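You operate a simulated robot arm through the tools that you are given. There is no shell and no other tool.

You are at the controls of a simulated robot arm. One attempt, no reset.

## Task
Press the pink lump into a star, the blue one into a flower.
Fine: leave the shapes on the mat; put the moulds back. Set down upright: what you pick out.

It is judged by the outcome, as a careful person would: the job done as asked, and still so three seconds after it is handed in. It fails if anything else is knocked over, pushed out of place, dropped, spilled or broken.

## Robot
A 7-joint arm with a two-finger parallel gripper, fixed in place. Base frame: the origin is at the foot of the arm, x ahead of it, y to its left, z up; the work surface is at about z = 800. Lengths are in mm, angles in degrees, forces in N, time in s.
With the tool pointing down near the work surface it reaches from about 100 to 660 mm from the base axis. Its first joint turns from -66.0 to 66.0 degrees. Payload 1.57 kg.
The tool frame sits at the grasp point between the pads (the TCP): z along the fingers, y along the line on which they close. The tips reach 30 mm beyond it. The gripper opens to 80 mm. The fingers are 17 mm wide and 12 mm thick; the gripper's body (40 by 82 mm) begins 80 mm behind the TCP.
Orientation is that of the tool frame in the base frame, as [roll, pitch, yaw] about the fixed x, y, z axes, in that order (R = Rz(yaw) Ry(pitch) Rx(roll)). With the fingers straight down and closing along the base's y, the tool's x points along the base's -x, its y along +y and its z along -z.

## Interface
- The arm moves only by the tool servo_tool. Its argument "steps" is a list of rows, each a list of 7 numbers: the turn, a rotation vector about the base's x, y, z in degrees, then the shift along the base's x, y, z in mm, then the gripper command, from -1 (fully open) to 1 (shut), values between in proportion. In form: [[ax, ay, az, tx, ty, tz, grip], ...]. A call has 1 to 20 rows; each row shifts and turns the commanded pose from where the row before left it. Rows are played at 5 a second. More than 50 mm and 8.6 degrees between two rows, or a gripper value outside its range, and nothing of the call is played. A pose out of reach is approached as far as the arm can. The call stops where the force on the tool passes 50 N (or 10 N more than at its start, if that is more) or the arm is blocked; 0.2 s more then pass. The fingers move at their own pace (about 72 mm/s each) and stop on an object; they squeeze with about 43 N. The grip force told is the motor's: it shows also when the fingers shut on nothing. Time passes only in rows, and 0.2 s behind the last, so rows that do not move let the fingers close. It gives the time, the measured TCP pose, the force on the tool (base axes), the opening and the grip force at its end, in the units of the frame above (readings bear some noise), with the torque about the TCP (base axes, N m) and any sound that the robot's microphone picked up, and new pictures: "pictures" is both (left out), scene, wrist or none.
- Cameras (640 x 400 px; columns grow to the right, rows downward): "scene" is fixed at [37.9, 421.9, 1420.6]; the picture's right is [-0.90, -0.43, 0.00], its down [-0.25, 0.52, -0.81] and it looks along [0.35, -0.73, -0.58] (base axes); focal length 353 px, centre (320, 200). "wrist" rides on the gripper at [72, -7, -122] in the tool frame; the picture's right is [0.09, 1.00, 0.00], its down [-0.84, 0.08, -0.54] and it looks along [-0.54, 0.05, 0.84] (tool axes); focal length 238 px, centre (320, 200). There is no depth. A picture from a camera that has moved, and an enlarged one, comes with that camera's place and axes in the base frame and with its lens.
- enlarge(camera, box): a new picture of the part [left, top, right, bottom] of that camera's present view, enlarged. The clock stands still meanwhile.
- hand_in(): hands the job in; it is judged then, once.

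Places have to be worked out from the pictures, the camera data and where the tool is seen. Open the gripper and draw the arm clear of the work before you hand the job in, unless the task says otherwise.

The tools are called after ">>>" by a JSON object that holds its "fn" and its "kwargs". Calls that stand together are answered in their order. servo_tool: Moves the arm, as the interface text tells. Its arguments: {"type":"object","properties":{"steps":{"type":"array"},"pictures":{"type":"string","enum":["both","scene","wrist","none"]}},"required":["steps"]} The other tools are called the same way: enlarge (camera, box) takes an enlarged picture of a part of a camera's view; hand_in () hands the job in.

At the start:

```text
time: 0.0
tcp_pos: [384.8, 54.0, 1197.8]
tool_rot: [180.0, 0.0, -180.0]
wrist_force: [0.1, 0.1, 0.8]
moment: [0.0, 0.0, -0.01]
width: 80.0
gripper_force: 0.2
```

scene: 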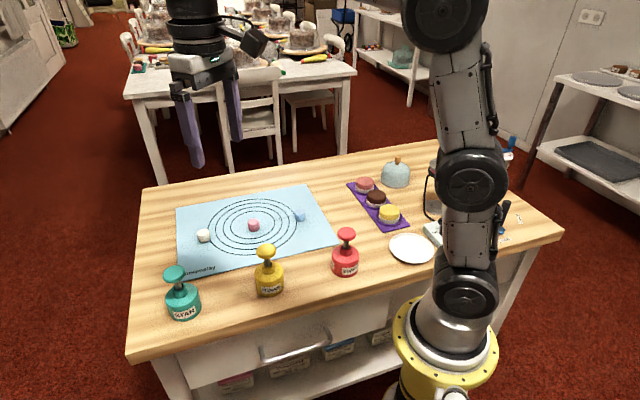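
wrist: 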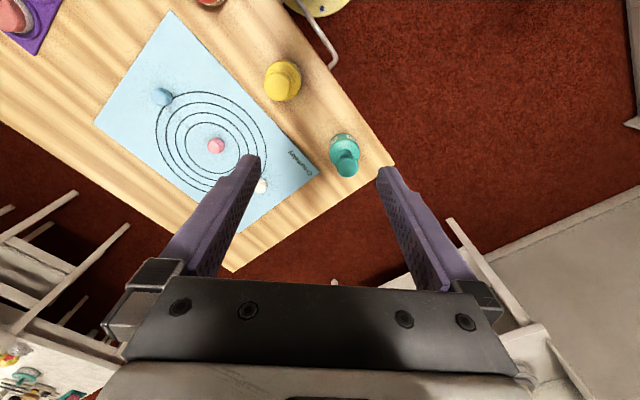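

I see three stamp-like moulds (teal, yellow, red) in front of a mat that has white, pink and blue lumps on it. I'll enlarge the views to read the labels and find where everything is.

>>> {"fn": "enlarge", "kwargs": {"camera": "scene", "box": [150, 220, 390, 330]}}

>>> {"fn": "enlarge", "kwargs": {"camera": "scene", "box": [170, 180, 340, 280]}}

>>> {"fn": "enlarge", "kwargs": {"camera": "scene", "box": [330, 140, 540, 270]}}

>>> {"fn": "enlarge", "kwargs": {"camera": "wrist", "box": [80, 0, 400, 200]}}

```text
2.67 times, centred on (270, 275) of scene
camera zoom: at [37.9, 421.9, 1420.6], right [-0.9, -0.43, 0.0], down [-0.25, 0.52, -0.81], along [0.35, -0.73, -0.58], focal length 941 px, centre (453, 0)
```

zoom: 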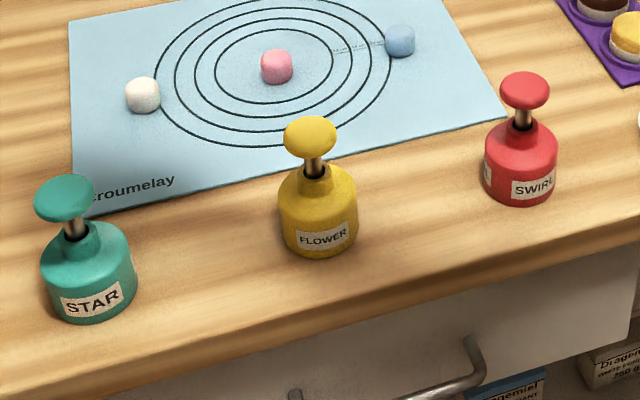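

```text
3.76 times, centred on (255, 230) of scene
camera zoom: at [37.9, 421.9, 1420.6], right [-0.9, -0.43, 0.0], down [-0.25, 0.52, -0.81], along [0.35, -0.73, -0.58], focal length 1328 px, centre (565, 87)
```

zoom: 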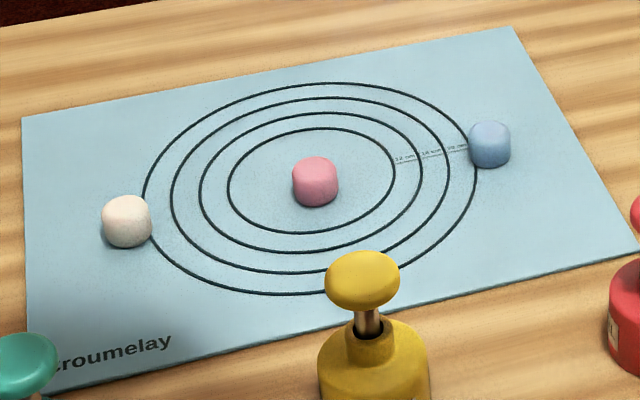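

```text
3.05 times, centred on (435, 205) of scene
camera zoom: at [37.9, 421.9, 1420.6], right [-0.9, -0.43, 0.0], down [-0.25, 0.52, -0.81], along [0.35, -0.73, -0.58], focal length 1075 px, centre (-30, 185)
```

zoom: 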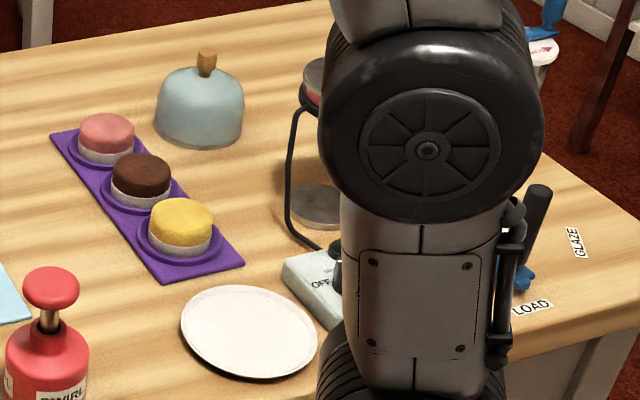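

```text
2.00 times, centred on (240, 100) of wrist
camera zoom: at [312.2, 46.2, 1319.3], right [-0.09, 1.0, 0.0], down [0.84, 0.08, 0.54], along [0.54, 0.05, -0.84], focal length 477 px, centre (480, 400)
```

zoom: 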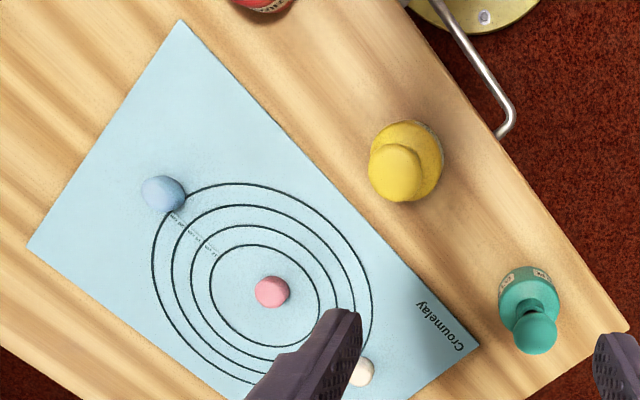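

Teal is STAR at about (501,121), yellow is FLOWER at about (370,-11) and red is SWIRL. Pink sits near (517,-165) and blue near (425,-257). I'll move the camera closer above the STAR mould to refine its geometry.

>>> {"fn": "servo_tool", "kwargs": {"steps": [[0, 0, 0, 23.2, 13.4, -25, -1], [0, 0, 0, 23.2, 13.4, -25, -1], [0, 0, 0, 23.2, 13.4, -25, -1], [0, 0, 0, 23.2, 13.4, -25, -1], [0, 0, 0, 23.4, 13.4, -25, -1], [0, 0, 0, 0, 0, 0, -1]], "pictures": "both"}}

```text
time: 1.4
tcp_pos: [502.9, 120.6, 1073.2]
tool_rot: [-180.0, 0.0, -179.9]
wrist_force: [-0.5, 0.7, -0.3]
moment: [0.02, 0.02, 0.01]
width: 80.2
gripper_force: 0.1
camera wrist: at [429.8, 113.7, 1194.2], right [-0.09, 1.0, 0.0], down [0.84, 0.08, 0.54], along [0.54, 0.05, -0.84], focal length 238 px, centre (320, 200)
```

scene: 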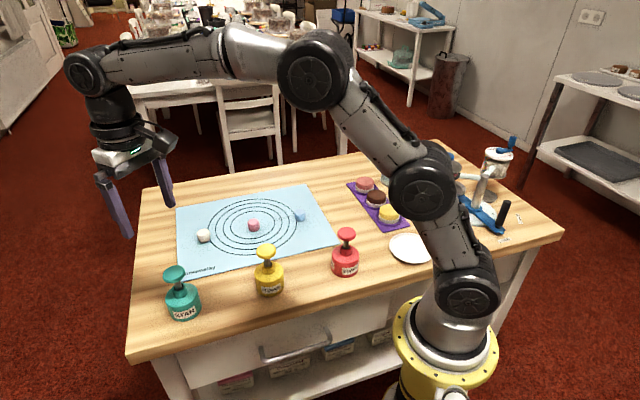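
wrist: 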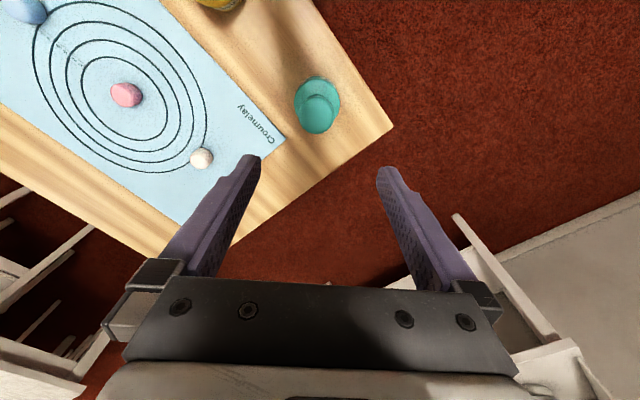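

The teal mould is visible below the gripper. I'll enlarge to measure it exactly.

>>> {"fn": "enlarge", "kwargs": {"camera": "wrist", "box": [270, 55, 366, 155]}}

>>> {"fn": "enlarge", "kwargs": {"camera": "scene", "box": [146, 255, 226, 330]}}

>>> {"fn": "enlarge", "kwargs": {"camera": "scene", "box": [230, 235, 310, 305]}}

>>> {"fn": "enlarge", "kwargs": {"camera": "wrist", "box": [0, 0, 260, 180]}}

```text
4.00 times, centred on (318, 105) of wrist
camera zoom: at [429.8, 113.7, 1194.2], right [-0.09, 1.0, 0.0], down [0.84, 0.08, 0.54], along [0.54, 0.05, -0.84], focal length 953 px, centre (328, 580)
```

zoom: 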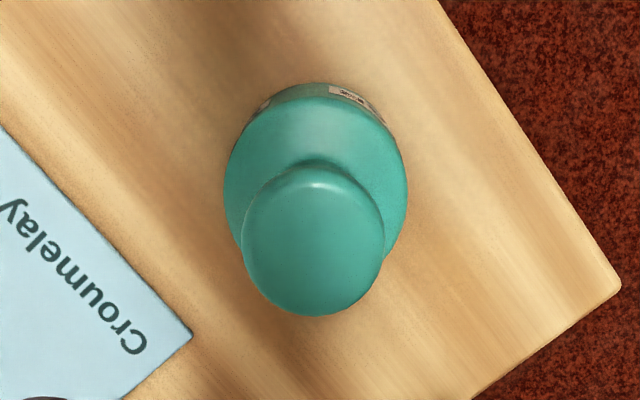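

```text
5.33 times, centred on (186, 292) of scene
camera zoom: at [37.9, 421.9, 1420.6], right [-0.9, -0.43, 0.0], down [-0.25, 0.52, -0.81], along [0.35, -0.73, -0.58], focal length 1881 px, centre (1035, -293)
```

zoom: 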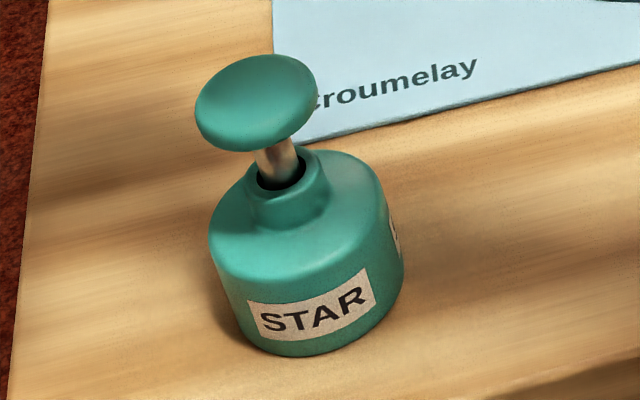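

```text
5.71 times, centred on (270, 270) of scene
camera zoom: at [37.9, 421.9, 1420.6], right [-0.9, -0.43, 0.0], down [-0.25, 0.52, -0.81], along [0.35, -0.73, -0.58], focal length 2016 px, centre (606, -200)
```

zoom: 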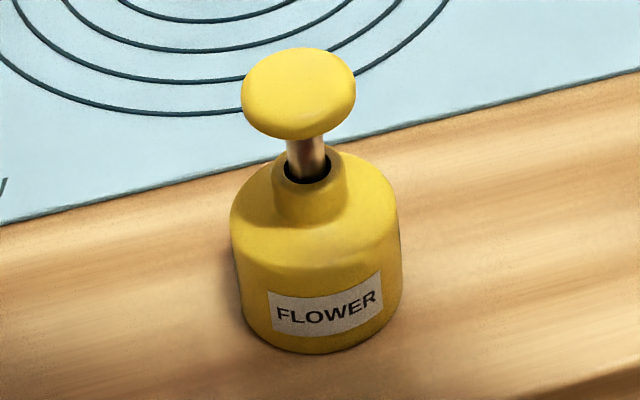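

```text
2.22 times, centred on (130, 90) of wrist
camera zoom: at [429.8, 113.7, 1194.2], right [-0.09, 1.0, 0.0], down [0.84, 0.08, 0.54], along [0.54, 0.05, -0.84], focal length 530 px, centre (742, 444)
```

zoom: 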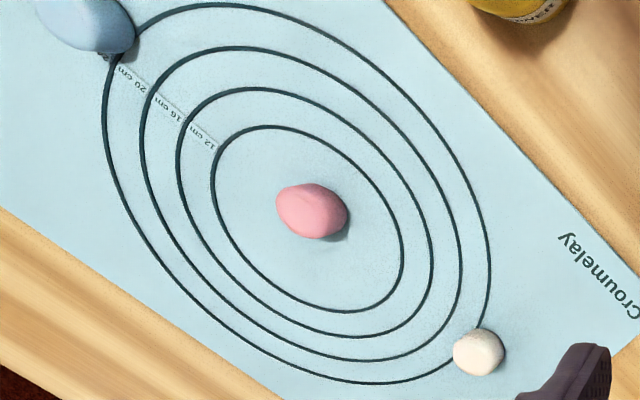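

Teal is at roughly (498,116), with a body about 65 mm across and a knob about 42 mm across centred near z 902. Before picking anything up I'll hover over the pink lump and measure its position in the wrist view.

>>> {"fn": "servo_tool", "kwargs": {"steps": [[0, 0, 0, 2, -36, -10, -1], [0, 0, 0, 2, -36, -10, -1], [0, 0, 0, 2, -36, -10, -1], [0, 0, 0, 2, -36, -20, -1], [0, 0, 0, 2, -36, -20, -1], [0, 0, 0, 2, -36, -20, -1], [0, 0, 0, 2, -36, -25, -1], [0, 0, 0, 0, -34, -25, -1], [0, 0, 0, 0, 0, 0, -1], [0, 0, 0, 0, 0, 0, -1]], "pictures": "both"}}

```text
time: 3.6
tcp_pos: [515.1, -164.8, 935.1]
tool_rot: [-179.9, 0.0, 180.0]
wrist_force: [-0.2, -0.4, -0.3]
moment: [0.03, -0.01, 0.0]
width: 80.3
gripper_force: 0.1
camera wrist: at [443.0, -172.3, 1055.8], right [-0.09, 1.0, 0.0], down [0.84, 0.08, 0.54], along [0.54, 0.05, -0.84], focal length 238 px, centre (320, 200)
```

scene: 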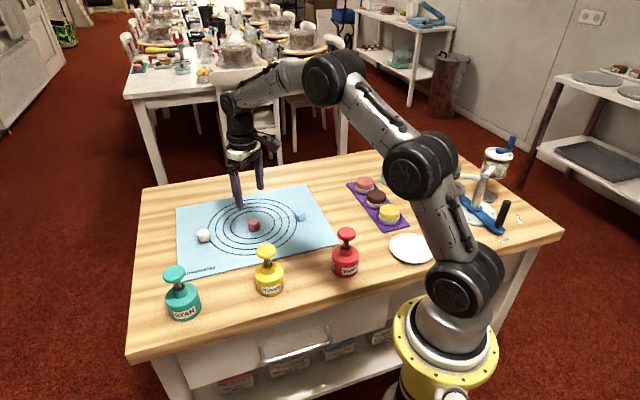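
wrist: 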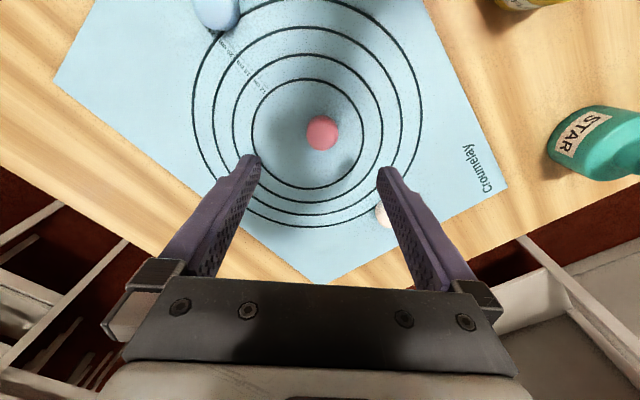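

The gripper is now nearly over the pink lump. I'll enlarge to centre it precisely.

>>> {"fn": "enlarge", "kwargs": {"camera": "wrist", "box": [270, 85, 370, 180]}}

>>> {"fn": "enlarge", "kwargs": {"camera": "wrist", "box": [170, 0, 450, 240]}}

```text
4.21 times, centred on (320, 132) of wrist
camera zoom: at [443.0, -172.3, 1055.8], right [-0.09, 1.0, 0.0], down [0.84, 0.08, 0.54], along [0.54, 0.05, -0.84], focal length 1004 px, centre (320, 484)
```

zoom: 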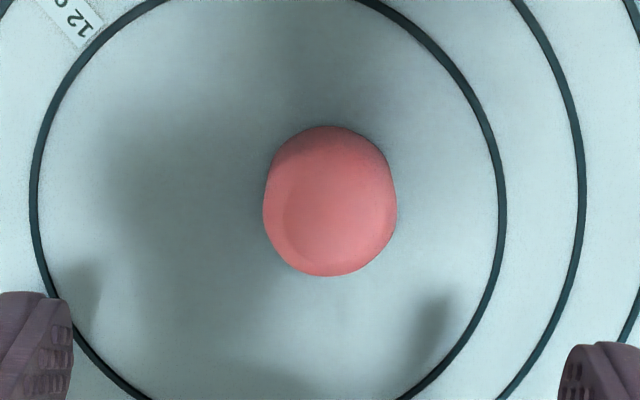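

```text
1.67 times, centred on (310, 120) of wrist
camera zoom: at [443.0, -172.3, 1055.8], right [-0.09, 1.0, 0.0], down [0.84, 0.08, 0.54], along [0.54, 0.05, -0.84], focal length 397 px, centre (337, 333)
```

zoom: 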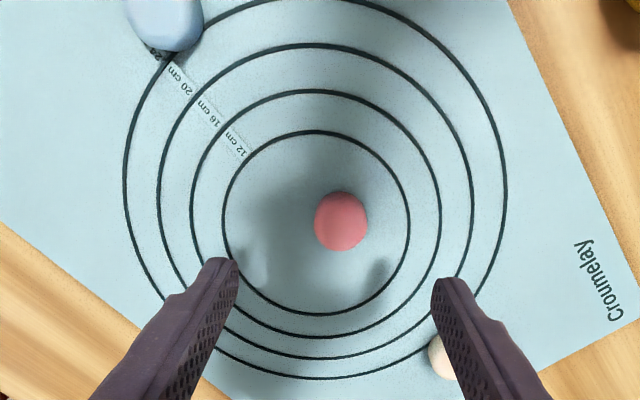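

Pink is at about (517,-163), roughly 33 mm across. Next I'll hover over the blue lump to measure it the same way.

>>> {"fn": "servo_tool", "kwargs": {"steps": [[0, 0, 0, -30, -31, 0, -1], [0, 0, 0, -30, -31, 0, -1], [0, 0, 0, -30, -30, 0, -1], [0, 0, 0, 0, 0, 0, -1], [0, 0, 0, 0, 0, 0, -1]], "pictures": "wrist"}}

>>> {"fn": "enlarge", "kwargs": {"camera": "wrist", "box": [270, 85, 370, 180]}}

```text
time: 4.8
tcp_pos: [422.2, -257.5, 931.8]
tool_rot: [-180.0, 0.0, 179.9]
wrist_force: [0.4, 1.0, -1.2]
moment: [0.01, 0.02, 0.0]
width: 80.0
gripper_force: 0.0
camera wrist: at [350.3, -264.7, 1053.4], right [-0.09, 1.0, 0.0], down [0.84, 0.08, 0.54], along [0.54, 0.05, -0.84], focal length 238 px, centre (320, 200)
```

wrist: 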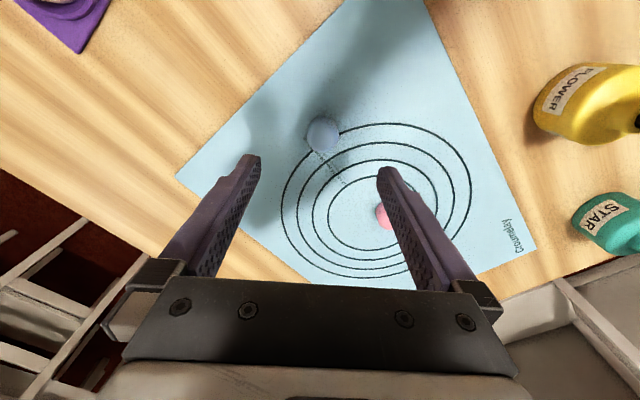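

```text
4.21 times, centred on (320, 132) of wrist
camera zoom: at [350.3, -264.7, 1053.4], right [-0.09, 1.0, 0.0], down [0.84, 0.08, 0.54], along [0.54, 0.05, -0.84], focal length 1004 px, centre (320, 484)
```

zoom: 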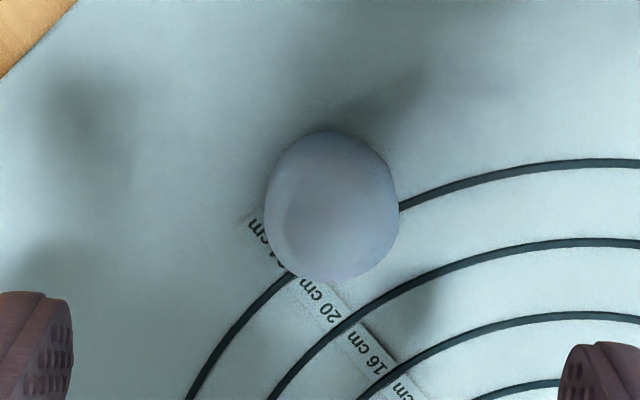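

Blue is at about (427,-254). Next I'll rise, travel back and hover just above the STAR mould to align with its body.

>>> {"fn": "servo_tool", "kwargs": {"steps": [[0, 0, 0, 7, 30, 33, -1], [0, 0, 0, 7, 34, 33, -1], [0, 0, 0, 7, 38, 0, -1], [0, 0, 0, 7, 38, 0, -1], [0, 0, 0, 7, 38, 0, -1], [0, 0, 0, 7, 38, 0, -1], [0, 0, 0, 7, 38, 0, -1], [0, 0, 0, 7, 38, 0, -1], [0, 0, 0, 7, 38, -10, -1], [0, 0, 0, 9.5, 42.8, -30, -1], [0, 0, 0, 0, 0, 0, -1], [0, 0, 0, 0, 0, 0, -1]], "pictures": "both"}}

>>> {"fn": "enlarge", "kwargs": {"camera": "wrist", "box": [240, 70, 400, 230]}}

>>> {"fn": "enlarge", "kwargs": {"camera": "scene", "box": [120, 200, 260, 330]}}

```text
refused: row 10 steps farther than a row can; nothing moved
```

```text
2.50 times, centred on (320, 150) of wrist
camera zoom: at [350.3, -264.7, 1053.4], right [-0.09, 1.0, 0.0], down [0.84, 0.08, 0.54], along [0.54, 0.05, -0.84], focal length 596 px, centre (320, 325)
```

zoom: 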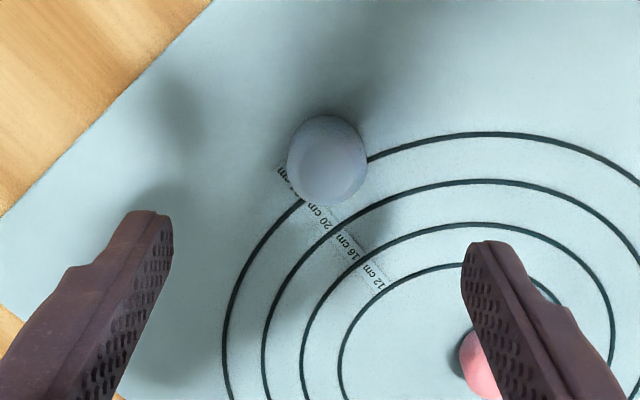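

```text
3.08 times, centred on (190, 265) of scene
camera zoom: at [37.9, 421.9, 1420.6], right [-0.9, -0.43, 0.0], down [-0.25, 0.52, -0.81], along [0.35, -0.73, -0.58], focal length 1085 px, centre (720, 0)
```

zoom: 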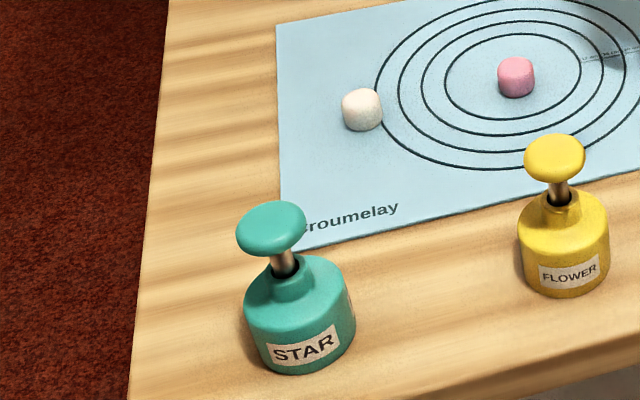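

The last row was slightly too long, so nothing moved. I'll resend the same path with smaller steps.

>>> {"fn": "servo_tool", "kwargs": {"steps": [[0, 0, 0, 7, 30, 33, -1], [0, 0, 0, 7, 34, 33, -1], [0, 0, 0, 7, 38, 0, -1], [0, 0, 0, 7, 38, 0, -1], [0, 0, 0, 7, 38, 0, -1], [0, 0, 0, 7, 38, 0, -1], [0, 0, 0, 7, 38, 0, -1], [0, 0, 0, 7, 38, 0, -1], [0, 0, 0, 7, 38, 0, -1], [0, 0, 0, 7.5, 38, -10, -1], [0, 0, 0, 2, 4.8, -20, -1], [0, 0, 0, 0, 0, -8.8, -1], [0, 0, 0, 0, 0, 0, -1]], "pictures": "both"}}

>>> {"fn": "enlarge", "kwargs": {"camera": "wrist", "box": [240, 50, 400, 210]}}

>>> {"fn": "enlarge", "kwargs": {"camera": "scene", "box": [120, 200, 260, 330]}}

```text
time: 7.6
tcp_pos: [497.2, 117.1, 958.7]
tool_rot: [-180.0, 0.1, -180.0]
wrist_force: [0.0, 0.3, 0.3]
moment: [-0.01, 0.01, 0.01]
width: 80.1
gripper_force: 0.0
camera wrist: at [425.2, 109.6, 1080.9], right [-0.09, 1.0, 0.0], down [0.84, 0.08, 0.54], along [0.54, 0.05, -0.84], focal length 238 px, centre (320, 200)
```

scene: 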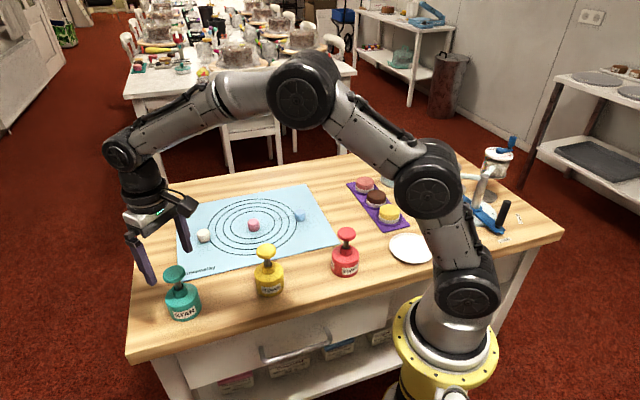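
wrist: 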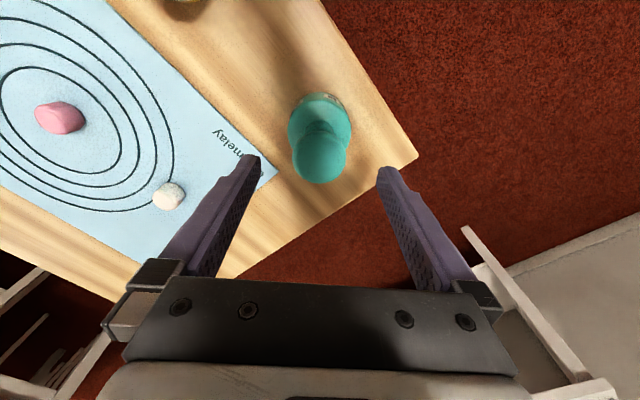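

```text
2.50 times, centred on (320, 130) of wrist
camera zoom: at [425.2, 109.6, 1080.9], right [-0.09, 1.0, 0.0], down [0.84, 0.08, 0.54], along [0.54, 0.05, -0.84], focal length 596 px, centre (320, 375)
```

zoom: 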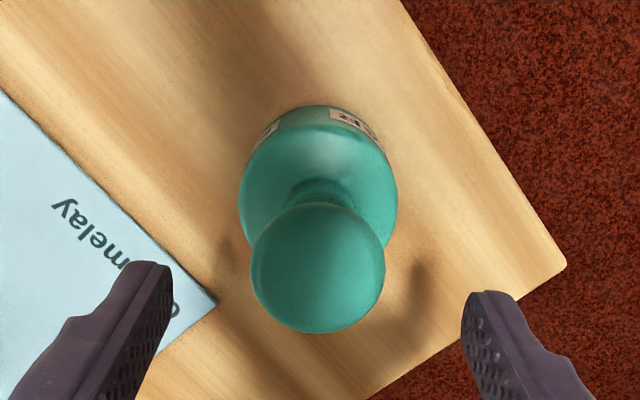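

```text
3.08 times, centred on (190, 265) of scene
camera zoom: at [37.9, 421.9, 1420.6], right [-0.9, -0.43, 0.0], down [-0.25, 0.52, -0.81], along [0.35, -0.73, -0.58], focal length 1085 px, centre (720, 0)
```

zoom: 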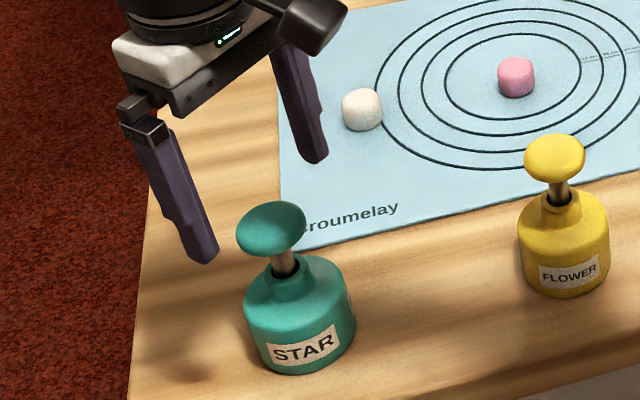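

The knob is centred within about 1 mm of the tool axis, and the fingers will straddle the 65 mm body. I'll descend carefully to TCP z≈850, so the tips are at 820 and the palm stays about 12 mm above the knob, with the gripper open.

>>> {"fn": "servo_tool", "kwargs": {"steps": [[0, 0, 0, 0, -1, -20, -1], [0, 0, 0, 0, 0, -20, -1], [0, 0, 0, 0, 0, -20, -1], [0, 0, 0, 0, 0, -20, -1], [0, 0, 0, 0, 0, -10, -1], [0, 0, 0, 0, 0, 0, -1]], "pictures": "both"}}

>>> {"fn": "enlarge", "kwargs": {"camera": "scene", "box": [120, 200, 260, 330]}}

```text
time: 9.0
tcp_pos: [496.7, 114.6, 871.0]
tool_rot: [-180.0, 0.0, -180.0]
wrist_force: [-0.9, 0.7, -0.4]
moment: [0.0, 0.03, 0.01]
width: 80.1
gripper_force: 0.1
camera wrist: at [425.4, 107.4, 991.7], right [-0.09, 1.0, 0.0], down [0.84, 0.08, 0.54], along [0.54, 0.05, -0.84], focal length 238 px, centre (320, 200)
```

scene: 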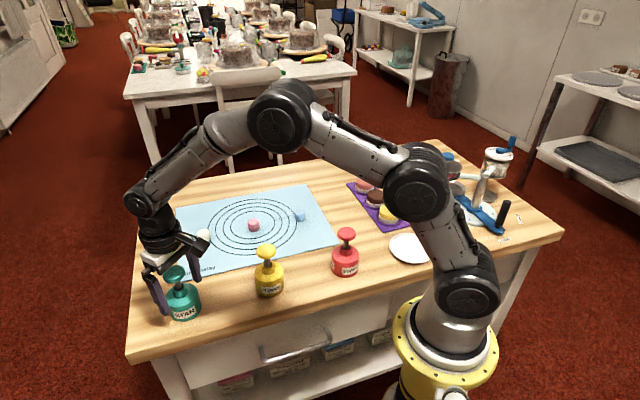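
wrist: 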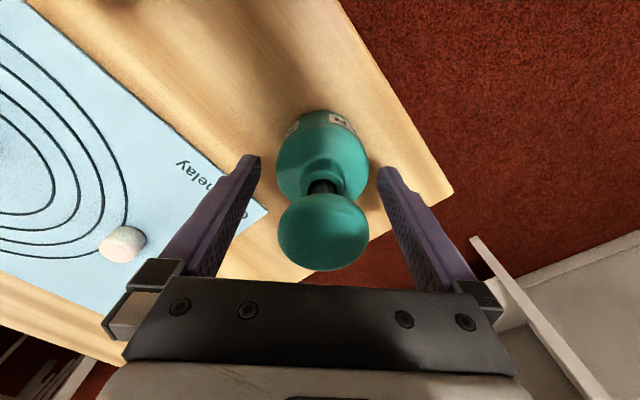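

```text
3.08 times, centred on (190, 265) of scene
camera zoom: at [37.9, 421.9, 1420.6], right [-0.9, -0.43, 0.0], down [-0.25, 0.52, -0.81], along [0.35, -0.73, -0.58], focal length 1085 px, centre (720, 0)
```

zoom: 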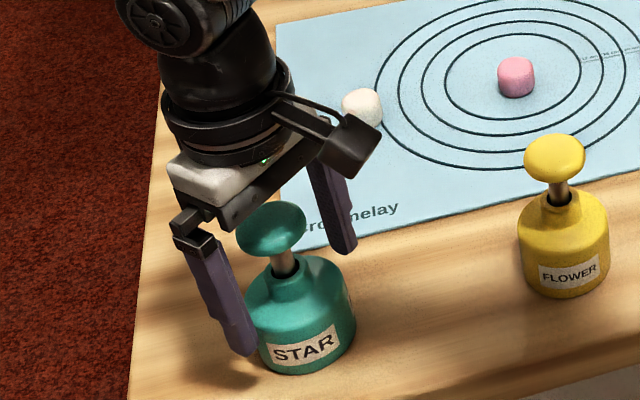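

The fingers straddle the mould, and the two-view fit puts the knob centre at z≈907 with the mould at (497.5,116.2). I'll nudge about 1.5 mm, go down to TCP z≈849 and close gently.

>>> {"fn": "servo_tool", "kwargs": {"steps": [[0, 0, 0, 1, 1.5, -10, -1], [0, 0, 0, 0, 0, -11, -1], [0, 0, 0, 0, 0, 0, -1], [0, 0, 0, 0, 0, 0, -1]], "pictures": "both"}}

>>> {"fn": "enlarge", "kwargs": {"camera": "scene", "box": [120, 200, 260, 330]}}

```text
time: 10.0
tcp_pos: [498.5, 116.9, 849.1]
tool_rot: [-180.0, -0.1, 180.0]
wrist_force: [-0.1, 0.2, -0.4]
moment: [0.01, -0.03, -0.01]
width: 80.0
gripper_force: 0.1
camera wrist: at [425.6, 109.0, 971.2], right [-0.09, 1.0, 0.0], down [0.84, 0.08, 0.54], along [0.54, 0.05, -0.84], focal length 238 px, centre (320, 200)
```

scene: 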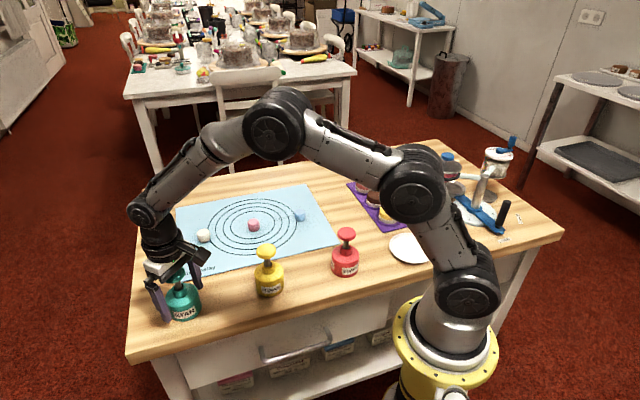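
wrist: 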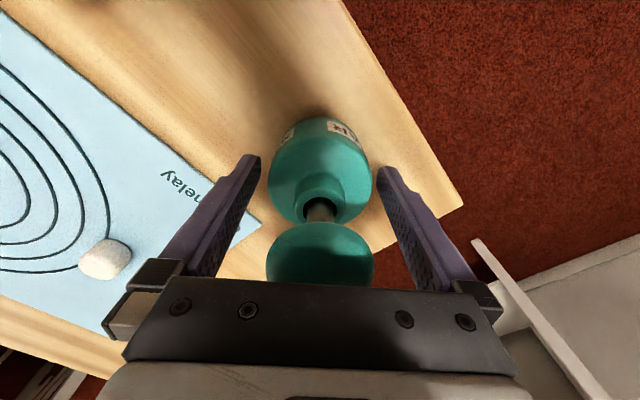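

```text
3.08 times, centred on (190, 265) of scene
camera zoom: at [37.9, 421.9, 1420.6], right [-0.9, -0.43, 0.0], down [-0.25, 0.52, -0.81], along [0.35, -0.73, -0.58], focal length 1085 px, centre (720, 0)
```

zoom: 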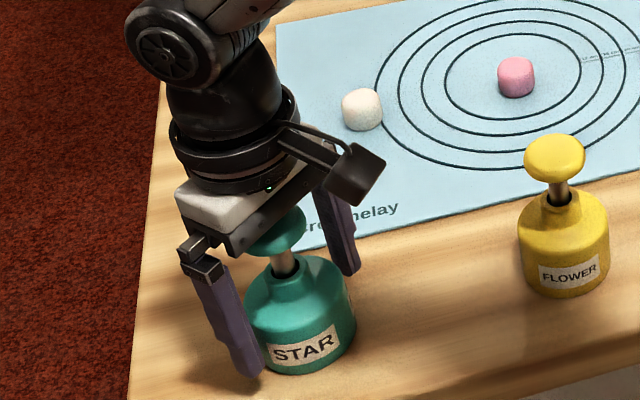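

The body is centred between the fingers with no contact force. I'll close the gripper on it.

>>> {"fn": "servo_tool", "kwargs": {"steps": [[0, 0, 0, 0, 0, 0, 1], [0, 0, 0, 0, 0, 0, 1], [0, 0, 0, 0, 0, 0, 1], [0, 0, 0, 0, 0, 0, 1]], "pictures": "wrist"}}

```text
time: 11.0
tcp_pos: [498.1, 116.6, 850.2]
tool_rot: [-180.0, 0.0, 180.0]
wrist_force: [0.2, 0.3, 0.6]
moment: [0.0, 0.0, 0.02]
width: 63.0
gripper_force: 43.2
camera wrist: at [425.6, 109.0, 971.3], right [-0.09, 1.0, 0.0], down [0.84, 0.08, 0.54], along [0.54, 0.05, -0.84], focal length 238 px, centre (320, 200)
```

wrist: 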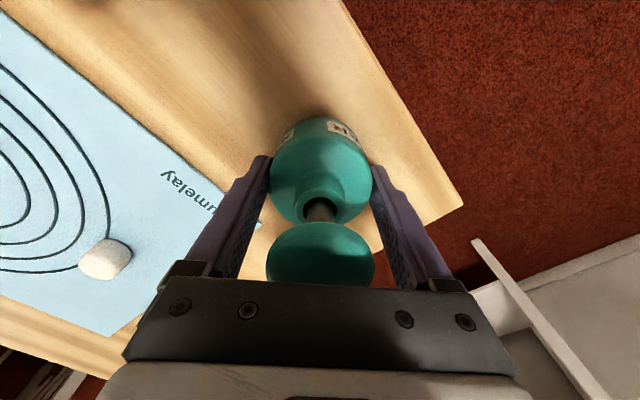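

The gripper holds the body, which is 63 mm wide. I'll lift straight up a little and check the load.

>>> {"fn": "servo_tool", "kwargs": {"steps": [[0, 0, 0, 0, 0, 10, 1], [0, 0, 0, 0, 0, 20, 1], [0, 0, 0, 0, 0, 30, 1], [0, 0, 0, 0, 0, 30, 1], [0, 0, 0, 0, 0, 0, 1]], "pictures": "both"}}

>>> {"fn": "enlarge", "kwargs": {"camera": "scene", "box": [120, 180, 260, 310]}}

```text
time: 12.2
tcp_pos: [497.2, 116.4, 939.2]
tool_rot: [179.9, -0.1, 180.0]
wrist_force: [0.2, 0.3, -1.4]
moment: [0.0, -0.01, 0.04]
width: 63.1
gripper_force: 43.0
camera wrist: at [424.7, 109.2, 1060.6], right [-0.09, 1.0, 0.0], down [0.84, 0.08, 0.54], along [0.54, 0.05, -0.84], focal length 238 px, centre (320, 200)
```

scene: 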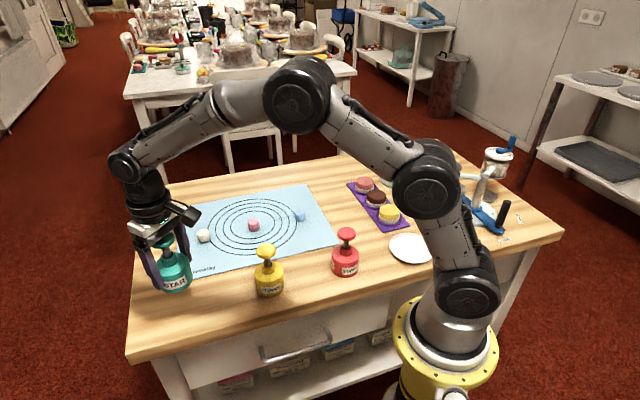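
wrist: 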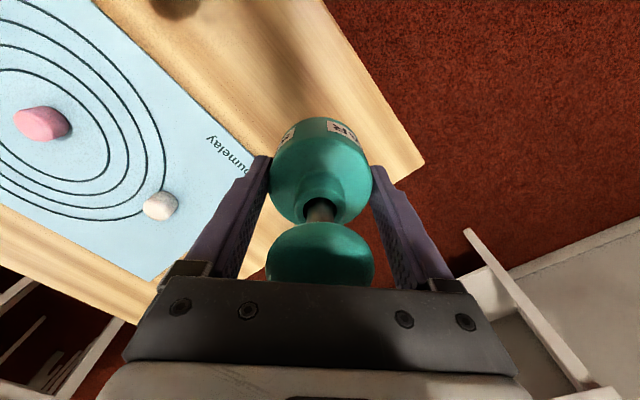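

```text
3.08 times, centred on (190, 245) of scene
camera zoom: at [37.9, 421.9, 1420.6], right [-0.9, -0.43, 0.0], down [-0.25, 0.52, -0.81], along [0.35, -0.73, -0.58], focal length 1085 px, centre (720, 62)
```

zoom: 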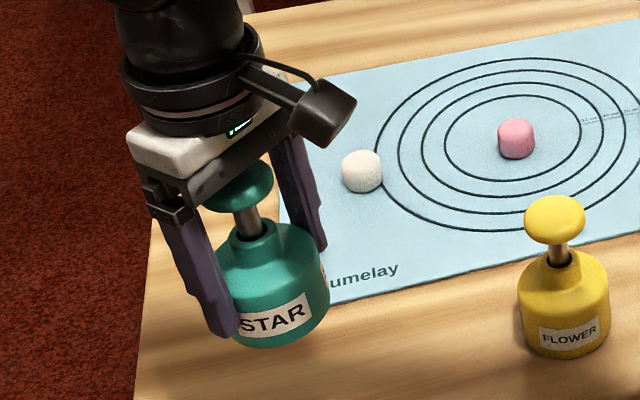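

The STAR mould is held upright with its plunger still up. I'll carry it level over to the pink lump and stop above it.

>>> {"fn": "servo_tool", "kwargs": {"steps": [[0, 0, 0, 2, -25, 5, 1], [0, 0, 0, 3, -36, 0, 1], [0, 0, 0, 3, -38, 0, 1], [0, 0, 0, 3, -38, 0, 1], [0, 0, 0, 3, -38, 0, 1], [0, 0, 0, 3, -38, 0, 1], [0, 0, 0, 2, -36, 0, 1], [0, 0, 0, 0.5, -30, 0, 1], [0, 0, 0, 0, 0, 0, 1], [0, 0, 0, 0, 0, 0, 1]], "pictures": "both"}}

>>> {"fn": "enlarge", "kwargs": {"camera": "scene", "box": [180, 140, 320, 260]}}

>>> {"fn": "enlarge", "kwargs": {"camera": "wrist", "box": [200, 60, 440, 210]}}

```text
time: 14.4
tcp_pos: [516.2, -165.4, 946.4]
tool_rot: [179.9, 0.0, -180.0]
wrist_force: [-0.2, -0.6, -2.8]
moment: [-0.02, 0.02, 0.02]
width: 62.9
gripper_force: 43.8
camera wrist: at [445.1, -173.4, 1067.1], right [-0.09, 1.0, 0.0], down [0.84, 0.08, 0.54], along [0.54, 0.05, -0.84], focal length 238 px, centre (320, 200)
```

scene: 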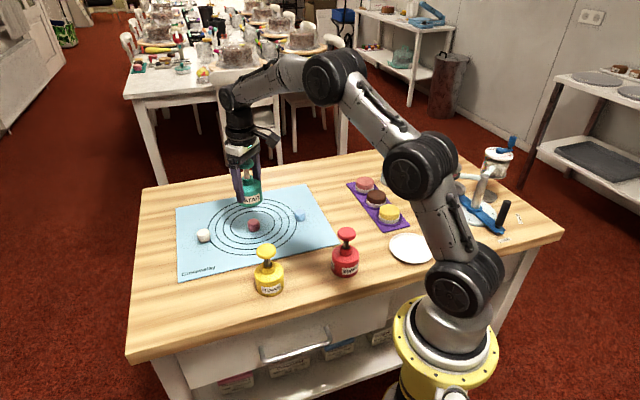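
wrist: 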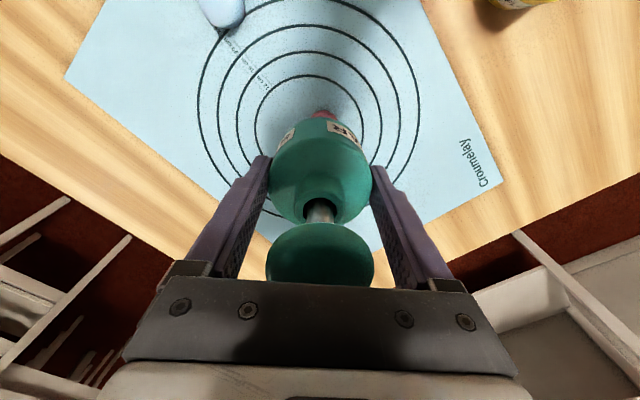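

```text
3.33 times, centred on (250, 200) of scene
camera zoom: at [38.0, 421.9, 1420.6], right [-0.9, -0.43, 0.0], down [-0.25, 0.52, -0.81], along [0.35, -0.73, -0.58], focal length 1176 px, centre (553, 200)
```

zoom: 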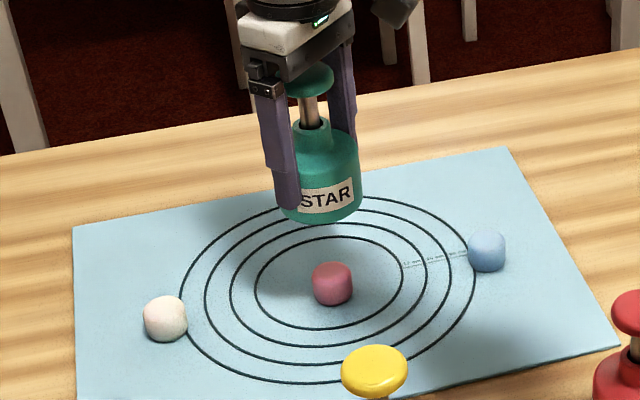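

```text
2.67 times, centred on (320, 135) of wrist
camera zoom: at [445.1, -173.4, 1067.1], right [-0.09, 1.0, 0.0], down [0.84, 0.08, 0.54], along [0.54, 0.05, -0.84], focal length 636 px, centre (320, 373)
```

zoom: 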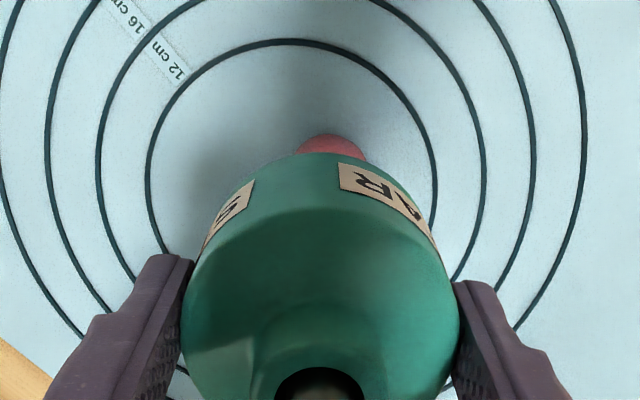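

The mould sits just short of the pink lump, about 2.8 mm off in y. I'll correct that and lower it until the rim is just above the lump.

>>> {"fn": "servo_tool", "kwargs": {"steps": [[0, 0, 0, 0.6, 2.8, 0, 1], [0, 0, 0, 0, 0, -20, 1], [0, 0, 0, 0, 0, -20, 1], [0, 0, 0, 0, 0, -15, 1], [0, 0, 0, 0, 0, 0, 1], [0, 0, 0, 0, 0, 0, 1]], "pictures": "both"}}

>>> {"fn": "enlarge", "kwargs": {"camera": "scene", "box": [180, 150, 320, 260]}}

>>> {"fn": "enlarge", "kwargs": {"camera": "wrist", "box": [200, 60, 440, 210]}}

```text
time: 15.8
tcp_pos: [516.5, -160.2, 889.0]
tool_rot: [180.0, -0.1, -180.0]
wrist_force: [0.6, 0.5, -1.5]
moment: [0.02, 0.02, 0.02]
width: 62.9
gripper_force: 42.8
camera wrist: at [445.1, -167.9, 1010.4], right [-0.09, 1.0, 0.0], down [0.84, 0.08, 0.54], along [0.54, 0.05, -0.84], focal length 238 px, centre (320, 200)
```

scene: 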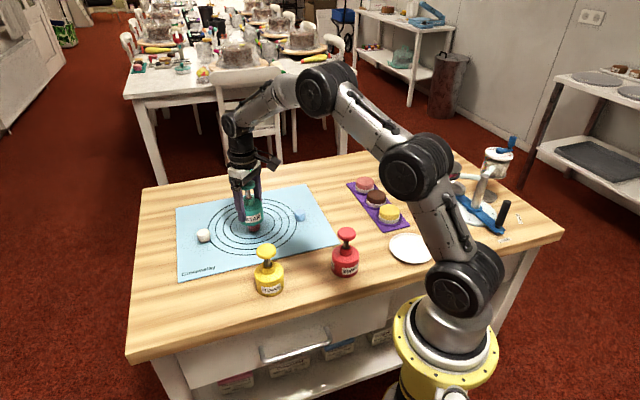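
wrist: 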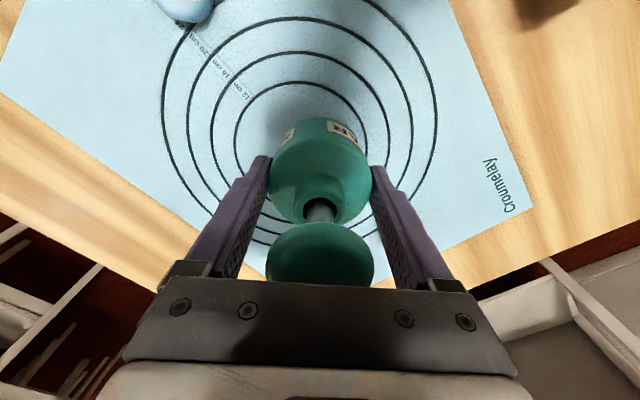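

```text
3.64 times, centred on (250, 205) of scene
camera zoom: at [37.9, 421.9, 1420.6], right [-0.9, -0.43, 0.0], down [-0.25, 0.52, -0.81], along [0.35, -0.73, -0.58], focal length 1283 px, centre (574, 182)
```

zoom: 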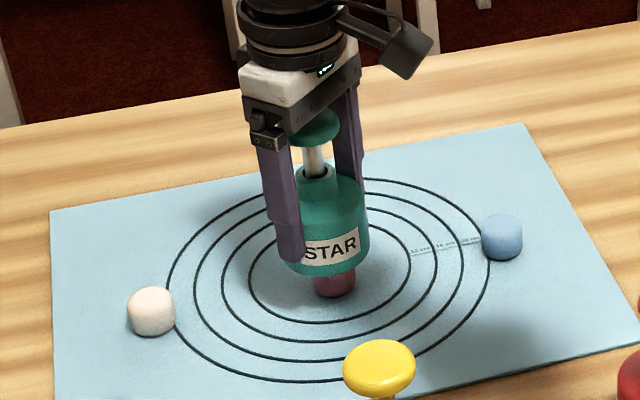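

```text
2.67 times, centred on (320, 135) of wrist
camera zoom: at [445.1, -167.9, 1010.4], right [-0.09, 1.0, 0.0], down [0.84, 0.08, 0.54], along [0.54, 0.05, -0.84], focal length 636 px, centre (320, 373)
```

zoom: 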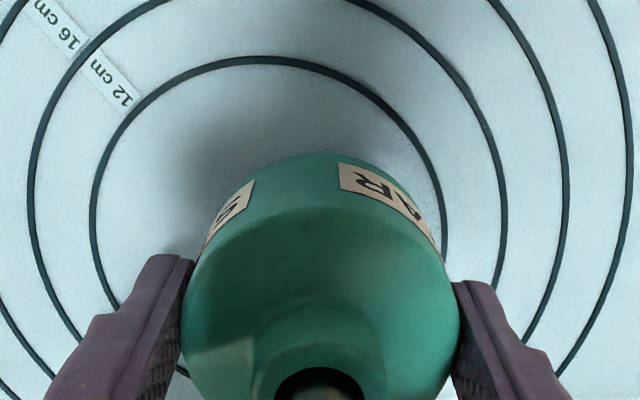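

The wrist and scene views agree that about 2 mm in -y centres the mould on the lump. I'll correct that and lower to just above contact.

>>> {"fn": "servo_tool", "kwargs": {"steps": [[0, 0, 0, 0, -2, 0, 1], [0, 0, 0, 0, 0, 0, 1], [0, 0, 0, 0, 0, -8, 1], [0, 0, 0, 0, 0, -8, 1], [0, 0, 0, 0, 0, -8, 1], [0, 0, 0, 0, 0, -5, 1], [0, 0, 0, 0, 0, 0, 1]], "pictures": "both"}}

>>> {"fn": "enlarge", "kwargs": {"camera": "scene", "box": [180, 150, 320, 260]}}

```text
time: 17.4
tcp_pos: [517.1, -160.3, 860.3]
tool_rot: [-180.0, 0.0, 179.9]
wrist_force: [0.0, 0.4, -1.8]
moment: [0.02, -0.01, 0.04]
width: 62.8
gripper_force: 43.2
camera wrist: at [445.7, -169.0, 981.4], right [-0.09, 1.0, 0.0], down [0.84, 0.08, 0.54], along [0.54, 0.05, -0.84], focal length 238 px, centre (320, 200)
```

scene: 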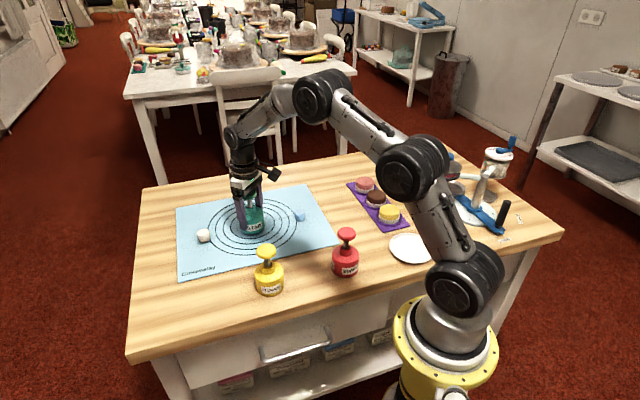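
wrist: 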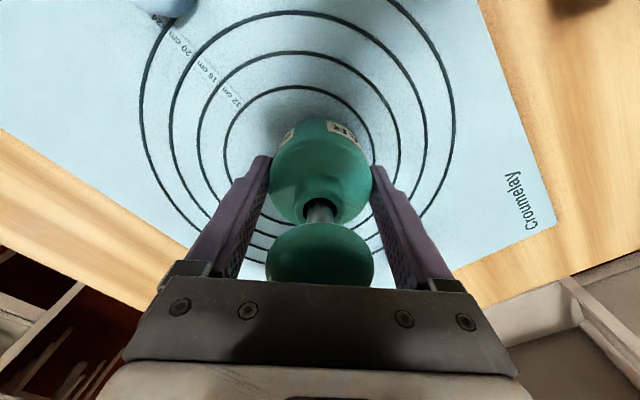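

```text
3.64 times, centred on (250, 205) of scene
camera zoom: at [37.9, 421.9, 1420.6], right [-0.9, -0.43, 0.0], down [-0.25, 0.52, -0.81], along [0.35, -0.73, -0.58], focal length 1283 px, centre (574, 182)
```

zoom: 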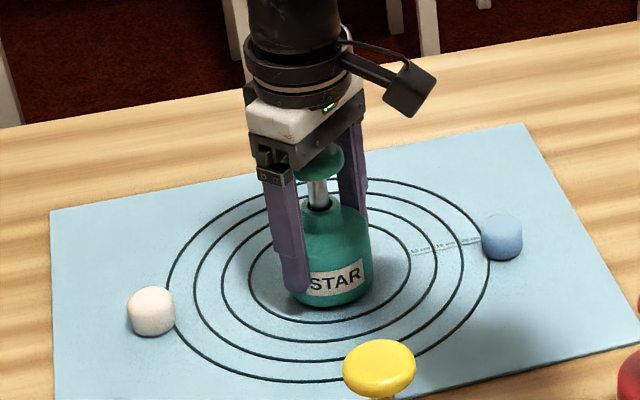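

Comparing against the printed circles, the mould is about 1 to 1.5 mm too far in +x and +y, still well within the cavity. I'll apply that correction and ease it down onto the mat.

>>> {"fn": "servo_tool", "kwargs": {"steps": [[0, 0, 0, -1, -1.5, 0, 1], [0, 0, 0, 0, 0, 0, 1], [0, 0, 0, 0, 0, -3, 1], [0, 0, 0, 0, 0, -2, 1], [0, 0, 0, 0, 0, -1, 1], [0, 0, 0, 0, 0, 0, 1]], "pictures": "wrist"}}

>>> {"fn": "enlarge", "kwargs": {"camera": "scene", "box": [210, 170, 300, 250]}}

```text
time: 18.8
tcp_pos: [517.4, -164.2, 853.9]
tool_rot: [179.9, 0.0, 180.0]
wrist_force: [-1.0, -0.5, -0.5]
moment: [0.01, 0.05, 0.03]
width: 63.1
gripper_force: 43.0
camera wrist: at [444.9, -171.4, 975.3], right [-0.09, 1.0, 0.0], down [0.84, 0.08, 0.54], along [0.54, 0.05, -0.84], focal length 238 px, centre (320, 200)
```

wrist: 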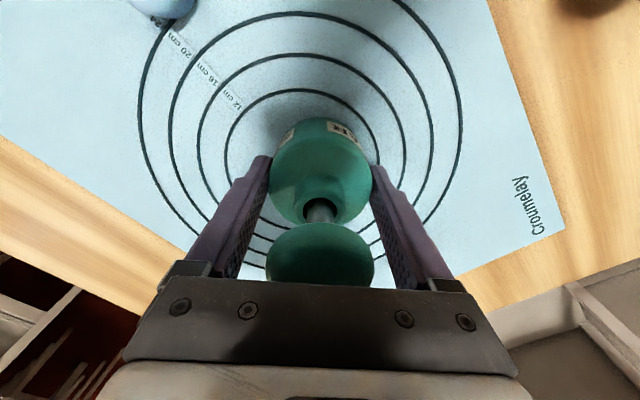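

```text
5.00 times, centred on (255, 210) of scene
camera zoom: at [37.9, 421.9, 1420.6], right [-0.9, -0.43, 0.0], down [-0.25, 0.52, -0.81], along [0.35, -0.73, -0.58], focal length 1764 px, centre (645, 150)
```

zoom: 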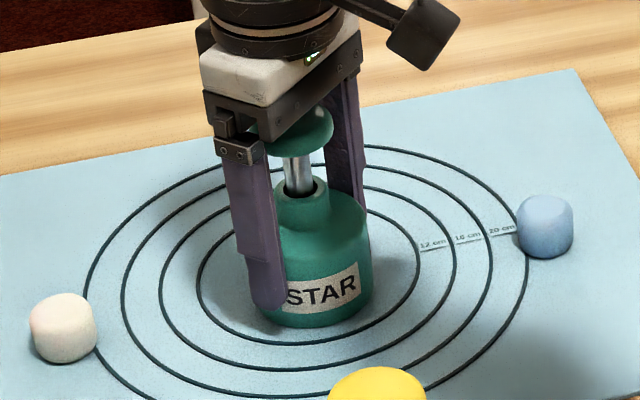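

The mould is now centred on the lump within about 1 mm by the printed circles. I'll lower it the last few millimetres in 1 mm rows until the mat takes its weight.

>>> {"fn": "servo_tool", "kwargs": {"steps": [[0, 0, 0, 0, 0.5, -1, 1], [0, 0, 0, 0, 0, -1, 1], [0, 0, 0, 0, 0, 0, 1], [0, 0, 0, 0, 0, 0, 1]], "pictures": "none"}}

```text
time: 19.8
tcp_pos: [517.0, -164.1, 853.9]
tool_rot: [-179.9, 0.2, 180.0]
wrist_force: [-8.0, -2.1, 18.6]
moment: [0.15, 0.85, 0.15]
width: 63.1
gripper_force: 42.5
```

The mould has touched down, with force z at about 18 N. I'll look before releasing to confirm it is sitting flat on the mat.

>>> {"fn": "enlarge", "kwargs": {"camera": "scene", "box": [215, 180, 295, 245]}}

>>> {"fn": "enlarge", "kwargs": {"camera": "wrist", "box": [200, 60, 440, 210]}}

>>> {"fn": "enlarge", "kwargs": {"camera": "scene", "box": [170, 250, 250, 300]}}

```text
6.15 times, centred on (255, 212) of scene
camera zoom: at [37.5, 421.9, 1420.6], right [-0.9, -0.43, 0.0], down [-0.25, 0.52, -0.81], along [0.35, -0.73, -0.58], focal length 2171 px, centre (720, 123)
```

zoom: 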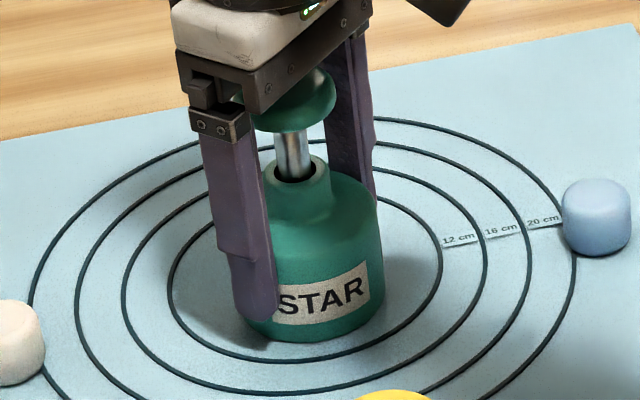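

```text
2.67 times, centred on (320, 135) of wrist
camera zoom: at [444.6, -171.1, 975.1], right [-0.09, 1.0, 0.0], down [0.84, 0.08, 0.54], along [0.54, 0.05, -0.84], focal length 636 px, centre (320, 373)
```

zoom: 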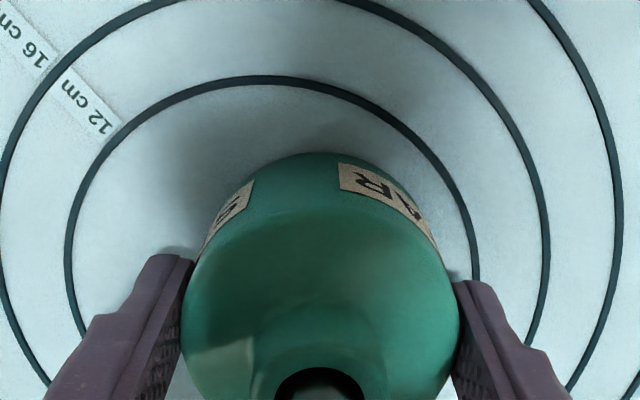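

```text
8.00 times, centred on (210, 275) of scene
camera zoom: at [37.5, 421.9, 1420.6], right [-0.9, -0.43, 0.0], down [-0.25, 0.52, -0.81], along [0.35, -0.73, -0.58], focal length 2822 px, centre (1200, -400)
```

zoom: 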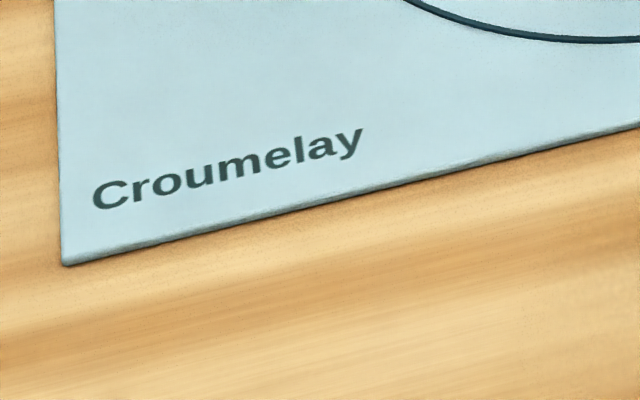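

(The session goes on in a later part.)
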